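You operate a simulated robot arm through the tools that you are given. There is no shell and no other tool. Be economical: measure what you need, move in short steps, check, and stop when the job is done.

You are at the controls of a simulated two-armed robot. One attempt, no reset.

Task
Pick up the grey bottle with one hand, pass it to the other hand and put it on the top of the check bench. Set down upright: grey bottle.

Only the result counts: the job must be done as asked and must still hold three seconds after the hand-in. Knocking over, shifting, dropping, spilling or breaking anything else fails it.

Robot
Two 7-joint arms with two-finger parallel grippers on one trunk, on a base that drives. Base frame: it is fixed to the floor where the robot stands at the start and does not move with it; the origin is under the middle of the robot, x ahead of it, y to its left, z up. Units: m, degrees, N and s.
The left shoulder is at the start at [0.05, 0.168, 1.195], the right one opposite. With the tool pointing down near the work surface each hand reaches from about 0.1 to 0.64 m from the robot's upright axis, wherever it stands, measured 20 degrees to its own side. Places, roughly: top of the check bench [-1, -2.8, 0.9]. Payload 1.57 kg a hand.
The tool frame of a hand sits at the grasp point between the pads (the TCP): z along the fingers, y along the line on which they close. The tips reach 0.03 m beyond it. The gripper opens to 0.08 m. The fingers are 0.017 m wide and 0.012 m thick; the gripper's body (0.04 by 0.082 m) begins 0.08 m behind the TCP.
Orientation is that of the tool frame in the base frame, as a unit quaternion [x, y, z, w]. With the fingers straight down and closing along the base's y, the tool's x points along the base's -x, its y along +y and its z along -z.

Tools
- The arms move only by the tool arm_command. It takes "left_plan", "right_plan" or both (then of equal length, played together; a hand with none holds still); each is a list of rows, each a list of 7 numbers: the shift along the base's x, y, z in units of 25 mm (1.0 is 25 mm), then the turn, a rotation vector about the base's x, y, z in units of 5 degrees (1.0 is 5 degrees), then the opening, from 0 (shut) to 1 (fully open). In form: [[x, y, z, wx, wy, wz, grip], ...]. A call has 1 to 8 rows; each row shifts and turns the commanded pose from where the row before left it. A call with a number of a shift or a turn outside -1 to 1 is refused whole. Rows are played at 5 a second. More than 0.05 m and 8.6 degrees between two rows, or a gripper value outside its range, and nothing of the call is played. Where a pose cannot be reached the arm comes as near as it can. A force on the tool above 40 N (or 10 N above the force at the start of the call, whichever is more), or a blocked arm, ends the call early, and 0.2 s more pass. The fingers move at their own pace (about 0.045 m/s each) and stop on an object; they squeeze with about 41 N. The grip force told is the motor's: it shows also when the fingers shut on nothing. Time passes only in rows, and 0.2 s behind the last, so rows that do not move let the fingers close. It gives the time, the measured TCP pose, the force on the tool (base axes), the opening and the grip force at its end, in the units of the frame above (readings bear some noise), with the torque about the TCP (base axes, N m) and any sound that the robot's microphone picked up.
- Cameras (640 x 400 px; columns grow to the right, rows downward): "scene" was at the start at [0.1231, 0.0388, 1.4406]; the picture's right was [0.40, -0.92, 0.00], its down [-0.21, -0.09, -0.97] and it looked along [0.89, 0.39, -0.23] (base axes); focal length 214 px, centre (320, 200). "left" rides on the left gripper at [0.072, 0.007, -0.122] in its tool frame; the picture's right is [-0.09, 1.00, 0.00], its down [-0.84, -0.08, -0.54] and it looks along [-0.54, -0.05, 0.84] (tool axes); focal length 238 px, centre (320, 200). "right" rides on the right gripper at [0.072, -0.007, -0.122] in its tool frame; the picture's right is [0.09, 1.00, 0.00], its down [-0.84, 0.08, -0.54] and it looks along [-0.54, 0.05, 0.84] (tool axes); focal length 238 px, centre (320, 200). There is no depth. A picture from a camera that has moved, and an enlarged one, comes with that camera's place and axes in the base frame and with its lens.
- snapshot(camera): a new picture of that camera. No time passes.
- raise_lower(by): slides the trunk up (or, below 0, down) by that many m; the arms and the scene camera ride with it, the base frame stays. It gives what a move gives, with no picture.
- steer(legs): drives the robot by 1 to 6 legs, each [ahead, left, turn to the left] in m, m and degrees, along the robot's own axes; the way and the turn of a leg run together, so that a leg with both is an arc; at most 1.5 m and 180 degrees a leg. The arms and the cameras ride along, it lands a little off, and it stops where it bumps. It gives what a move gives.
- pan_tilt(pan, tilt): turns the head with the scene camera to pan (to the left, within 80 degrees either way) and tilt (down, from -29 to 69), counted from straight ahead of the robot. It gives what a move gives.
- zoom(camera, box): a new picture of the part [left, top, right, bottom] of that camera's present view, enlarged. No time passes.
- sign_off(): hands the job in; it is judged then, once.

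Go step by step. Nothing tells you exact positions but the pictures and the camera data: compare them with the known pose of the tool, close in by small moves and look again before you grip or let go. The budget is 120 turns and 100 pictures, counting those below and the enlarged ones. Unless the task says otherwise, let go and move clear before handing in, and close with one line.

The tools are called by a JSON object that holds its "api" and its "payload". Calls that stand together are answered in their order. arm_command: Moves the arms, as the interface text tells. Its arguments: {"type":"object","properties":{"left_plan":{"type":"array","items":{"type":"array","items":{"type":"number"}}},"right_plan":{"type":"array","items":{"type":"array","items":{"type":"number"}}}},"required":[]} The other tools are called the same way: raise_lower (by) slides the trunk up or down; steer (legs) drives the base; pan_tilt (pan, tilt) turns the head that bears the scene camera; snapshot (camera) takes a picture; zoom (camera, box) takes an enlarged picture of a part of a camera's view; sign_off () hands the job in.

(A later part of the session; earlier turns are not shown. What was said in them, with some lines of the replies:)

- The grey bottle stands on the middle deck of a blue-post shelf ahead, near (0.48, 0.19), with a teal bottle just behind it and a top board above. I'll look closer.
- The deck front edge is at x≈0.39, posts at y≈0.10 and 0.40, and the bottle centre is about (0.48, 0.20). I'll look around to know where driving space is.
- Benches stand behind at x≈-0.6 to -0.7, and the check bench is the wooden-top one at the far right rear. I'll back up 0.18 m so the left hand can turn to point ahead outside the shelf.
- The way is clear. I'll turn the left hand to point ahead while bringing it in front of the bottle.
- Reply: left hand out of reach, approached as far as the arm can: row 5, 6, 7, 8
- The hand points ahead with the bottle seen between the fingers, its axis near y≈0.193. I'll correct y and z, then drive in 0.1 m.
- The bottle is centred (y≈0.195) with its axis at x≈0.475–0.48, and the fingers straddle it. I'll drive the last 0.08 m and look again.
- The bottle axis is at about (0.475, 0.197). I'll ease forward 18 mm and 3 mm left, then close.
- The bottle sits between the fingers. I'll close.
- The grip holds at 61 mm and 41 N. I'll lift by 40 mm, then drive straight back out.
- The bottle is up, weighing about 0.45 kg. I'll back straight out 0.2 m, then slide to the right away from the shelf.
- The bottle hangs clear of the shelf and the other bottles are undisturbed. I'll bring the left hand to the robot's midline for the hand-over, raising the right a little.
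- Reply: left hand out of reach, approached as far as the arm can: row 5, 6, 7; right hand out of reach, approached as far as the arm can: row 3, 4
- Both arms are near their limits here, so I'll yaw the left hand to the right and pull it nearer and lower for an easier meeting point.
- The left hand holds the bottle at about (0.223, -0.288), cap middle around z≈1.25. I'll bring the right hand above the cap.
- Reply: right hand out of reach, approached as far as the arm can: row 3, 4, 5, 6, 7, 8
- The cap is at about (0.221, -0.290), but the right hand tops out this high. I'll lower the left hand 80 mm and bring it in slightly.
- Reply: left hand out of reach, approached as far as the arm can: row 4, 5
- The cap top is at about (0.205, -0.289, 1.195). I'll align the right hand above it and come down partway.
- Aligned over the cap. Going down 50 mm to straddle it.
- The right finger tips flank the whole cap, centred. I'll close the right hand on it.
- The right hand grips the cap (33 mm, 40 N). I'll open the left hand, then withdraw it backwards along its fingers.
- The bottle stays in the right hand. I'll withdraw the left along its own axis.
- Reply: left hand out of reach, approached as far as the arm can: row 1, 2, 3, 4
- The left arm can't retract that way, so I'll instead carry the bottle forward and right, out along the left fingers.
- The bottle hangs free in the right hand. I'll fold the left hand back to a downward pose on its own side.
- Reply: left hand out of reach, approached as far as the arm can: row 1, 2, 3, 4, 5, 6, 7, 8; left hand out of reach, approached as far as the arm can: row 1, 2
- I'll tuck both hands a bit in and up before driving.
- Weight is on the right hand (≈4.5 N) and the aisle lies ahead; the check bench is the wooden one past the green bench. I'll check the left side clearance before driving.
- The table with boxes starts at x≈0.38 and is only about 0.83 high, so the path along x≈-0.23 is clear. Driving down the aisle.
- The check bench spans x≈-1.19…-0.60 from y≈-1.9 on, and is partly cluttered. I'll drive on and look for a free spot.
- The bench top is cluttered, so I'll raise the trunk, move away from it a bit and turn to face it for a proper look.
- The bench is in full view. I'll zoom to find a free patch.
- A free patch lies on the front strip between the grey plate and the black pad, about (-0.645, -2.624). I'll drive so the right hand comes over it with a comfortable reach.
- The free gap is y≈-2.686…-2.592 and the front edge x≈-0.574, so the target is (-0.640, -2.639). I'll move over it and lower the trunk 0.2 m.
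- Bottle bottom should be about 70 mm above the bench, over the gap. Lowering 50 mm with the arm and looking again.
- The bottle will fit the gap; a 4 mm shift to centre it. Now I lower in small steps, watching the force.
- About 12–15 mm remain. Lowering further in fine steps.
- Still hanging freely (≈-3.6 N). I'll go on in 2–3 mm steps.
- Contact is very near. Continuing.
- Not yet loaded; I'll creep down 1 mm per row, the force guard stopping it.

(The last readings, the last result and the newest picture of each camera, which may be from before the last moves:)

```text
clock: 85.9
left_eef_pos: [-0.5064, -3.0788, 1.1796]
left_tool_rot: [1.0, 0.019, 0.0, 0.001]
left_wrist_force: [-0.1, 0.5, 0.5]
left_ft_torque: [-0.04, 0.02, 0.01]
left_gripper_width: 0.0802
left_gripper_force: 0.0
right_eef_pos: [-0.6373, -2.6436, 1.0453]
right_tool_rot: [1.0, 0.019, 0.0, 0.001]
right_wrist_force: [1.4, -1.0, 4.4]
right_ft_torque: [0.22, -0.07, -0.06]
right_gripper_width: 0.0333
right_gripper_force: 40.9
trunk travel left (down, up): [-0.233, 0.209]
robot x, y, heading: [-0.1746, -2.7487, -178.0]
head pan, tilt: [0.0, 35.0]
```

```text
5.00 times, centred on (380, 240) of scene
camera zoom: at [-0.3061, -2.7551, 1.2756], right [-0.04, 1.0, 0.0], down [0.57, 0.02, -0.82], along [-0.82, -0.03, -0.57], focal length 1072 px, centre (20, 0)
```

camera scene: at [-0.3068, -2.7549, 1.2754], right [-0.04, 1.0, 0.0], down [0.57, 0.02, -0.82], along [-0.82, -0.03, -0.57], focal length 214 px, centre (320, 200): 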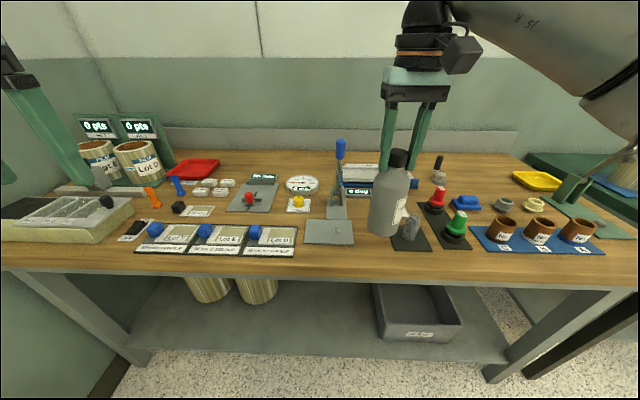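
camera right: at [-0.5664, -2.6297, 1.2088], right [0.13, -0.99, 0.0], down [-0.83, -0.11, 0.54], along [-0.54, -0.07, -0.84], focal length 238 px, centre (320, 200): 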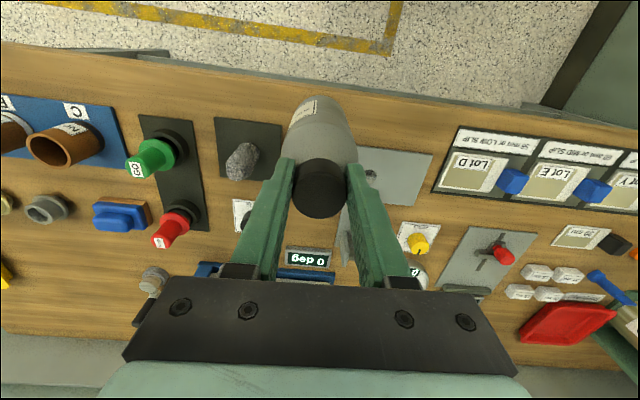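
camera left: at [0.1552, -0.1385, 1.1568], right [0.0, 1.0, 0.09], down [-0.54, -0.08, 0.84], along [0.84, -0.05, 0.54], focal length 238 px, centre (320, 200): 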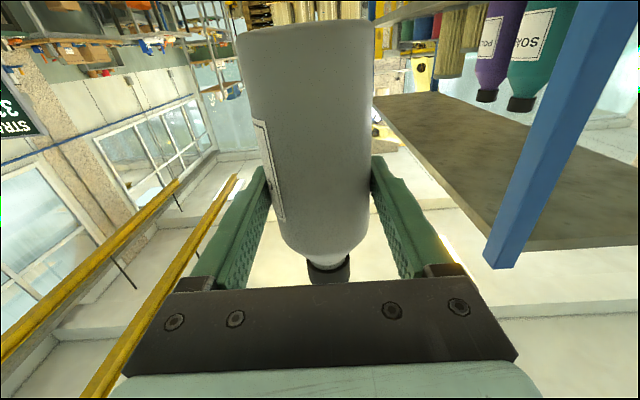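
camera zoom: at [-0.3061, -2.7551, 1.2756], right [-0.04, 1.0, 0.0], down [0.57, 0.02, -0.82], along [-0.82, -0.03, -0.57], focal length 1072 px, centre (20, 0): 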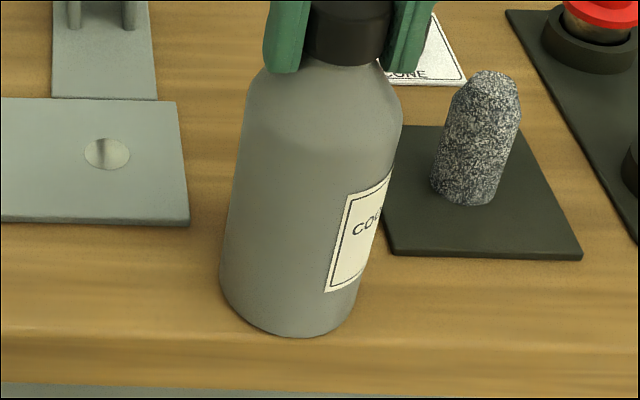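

The bench carries the bottle now (force flipped to +4.4 N). Opening the right hand.

{"api": "arm_command", "payload": {"right_plan": [[0, 0, 0, 0, 0, 0, 0.5], [0, 0, 0, 0, 0, 0, 0.8], [0, 0, 0, 0, 0, 0, 1], [0, 0, 0, 0, 0, 0, 1], [0, 0, 0, 0, 0, 0, 1]]}}

{"api": "snapshot", "payload": {"camera": "scene"}}

{"api": "snapshot", "payload": {"camera": "right"}}

```text
clock: 87.1
left_eef_pos: [-0.5073, -3.079, 1.1795]
left_tool_rot: [1.0, 0.018, -0.001, 0.002]
left_wrist_force: [1.0, 0.0, -0.3]
left_ft_torque: [0.01, 0.02, -0.02]
left_gripper_width: 0.0801
left_gripper_force: 0.0
right_eef_pos: [-0.6384, -2.6451, 1.0444]
right_tool_rot: [1.0, 0.018, 0.0, 0.001]
right_wrist_force: [-0.4, 0.9, 0.1]
right_ft_torque: [0.02, 0.01, -0.01]
right_gripper_width: 0.0802
right_gripper_force: 0.0
trunk travel left (down, up): [-0.233, 0.209]
robot x, y, heading: [-0.1759, -2.7494, -178.1]
head pan, tilt: [0.0, 35.0]
```

```text
43 pictures are left
camera scene: at [-0.3066, -2.755, 1.2754], right [-0.04, 1.0, 0.0], down [0.57, 0.02, -0.82], along [-0.82, -0.03, -0.57], focal length 214 px, centre (320, 200)
```

scene: 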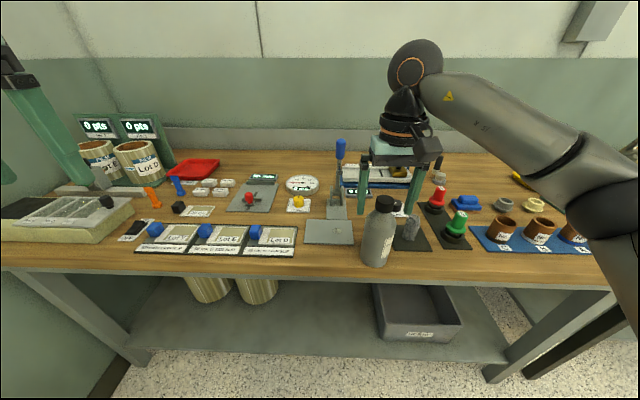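

```text
42 pictures are left
camera right: at [-0.5665, -2.6349, 1.1645], right [0.13, -0.99, 0.0], down [-0.83, -0.11, 0.54], along [-0.54, -0.07, -0.84], focal length 238 px, centre (320, 200)
```

right: 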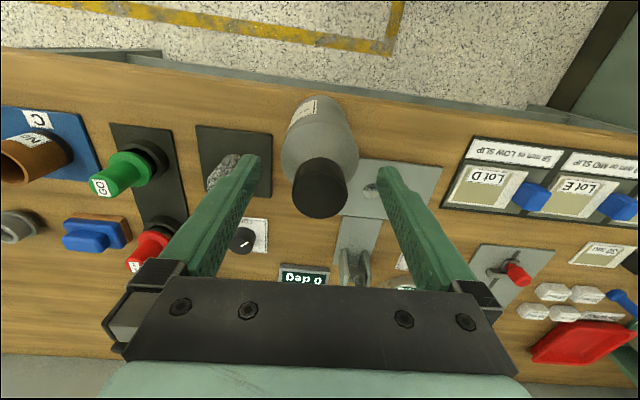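

The bottle stands on its own, upright, touching nothing. I'll lift the right hand straight up and check.

{"api": "arm_command", "payload": {"right_plan": [[0, 0, 0.6, 0, 0, 0, 1], [0, 0, 0.8, 0, 0, 0, 1], [0, 0, 0.8, 0, 0, 0, 1], [0, 0, 0.8, 0, 0, 0, 1], [0, 0, 0.8, 0, 0, 0, 1], [0, 0, 0.8, 0, 0, 0, 1], [0, 0, 0.8, 0, 0, 0, 1]]}}

{"api": "snapshot", "payload": {"camera": "scene"}}

{"api": "zoom", "payload": {"camera": "scene", "box": [290, 140, 490, 290]}}

```text
clock: 88.7
left_eef_pos: [-0.5077, -3.0792, 1.1779]
left_tool_rot: [1.0, 0.019, 0.0, 0.002]
left_wrist_force: [0.0, -1.2, 0.4]
left_ft_torque: [-0.02, 0.03, 0.01]
left_gripper_width: 0.0801
left_gripper_force: 0.0
right_eef_pos: [-0.6385, -2.6438, 1.1788]
right_tool_rot: [1.0, 0.019, 0.0, 0.002]
right_wrist_force: [0.5, 0.6, -0.1]
right_ft_torque: [-0.01, 0.02, -0.02]
right_gripper_width: 0.08
right_gripper_force: 0.0
trunk travel left (down, up): [-0.233, 0.209]
robot x, y, heading: [-0.1758, -2.755, -177.8]
head pan, tilt: [0.0, 35.0]
```

```text
41 pictures are left
camera scene: at [-0.3063, -2.7552, 1.2754], right [-0.04, 1.0, 0.0], down [0.57, 0.02, -0.82], along [-0.82, -0.03, -0.57], focal length 214 px, centre (320, 200)
```

scene: 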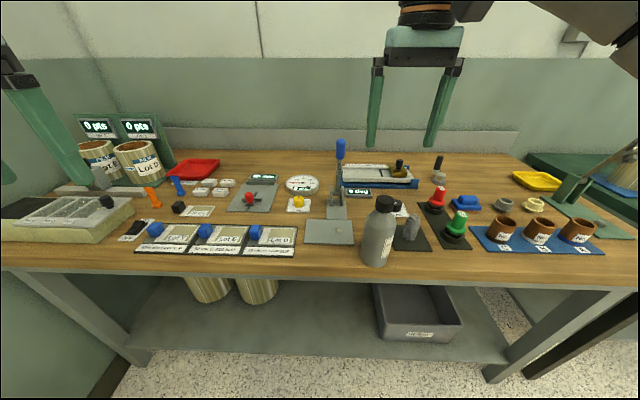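

```text
2.67 times, centred on (390, 215) of scene
camera zoom: at [-0.3063, -2.7552, 1.2754], right [-0.04, 1.0, 0.0], down [0.57, 0.02, -0.82], along [-0.82, -0.03, -0.57], focal length 572 px, centre (133, 160)
```

zoom: 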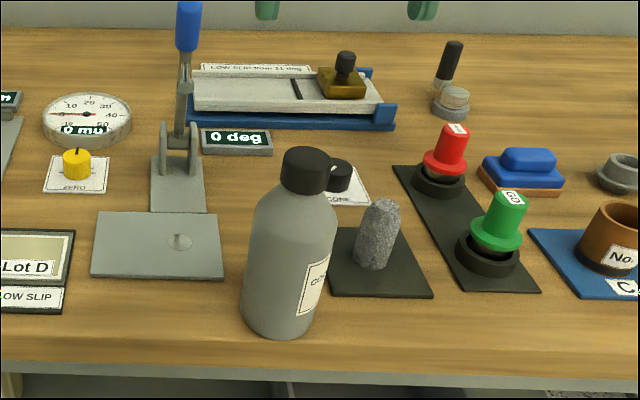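

The bottle stands upright on the check bench clear of everything, with both hands away; handing in.

{"api": "sign_off", "payload": {}}

```text
The job is handed in.
```

The grey bottle was picked up with the left hand, passed to the right, and is now standing upright on the check bench. Nothing else was moved as far as the pictures show, and the job is handed in.
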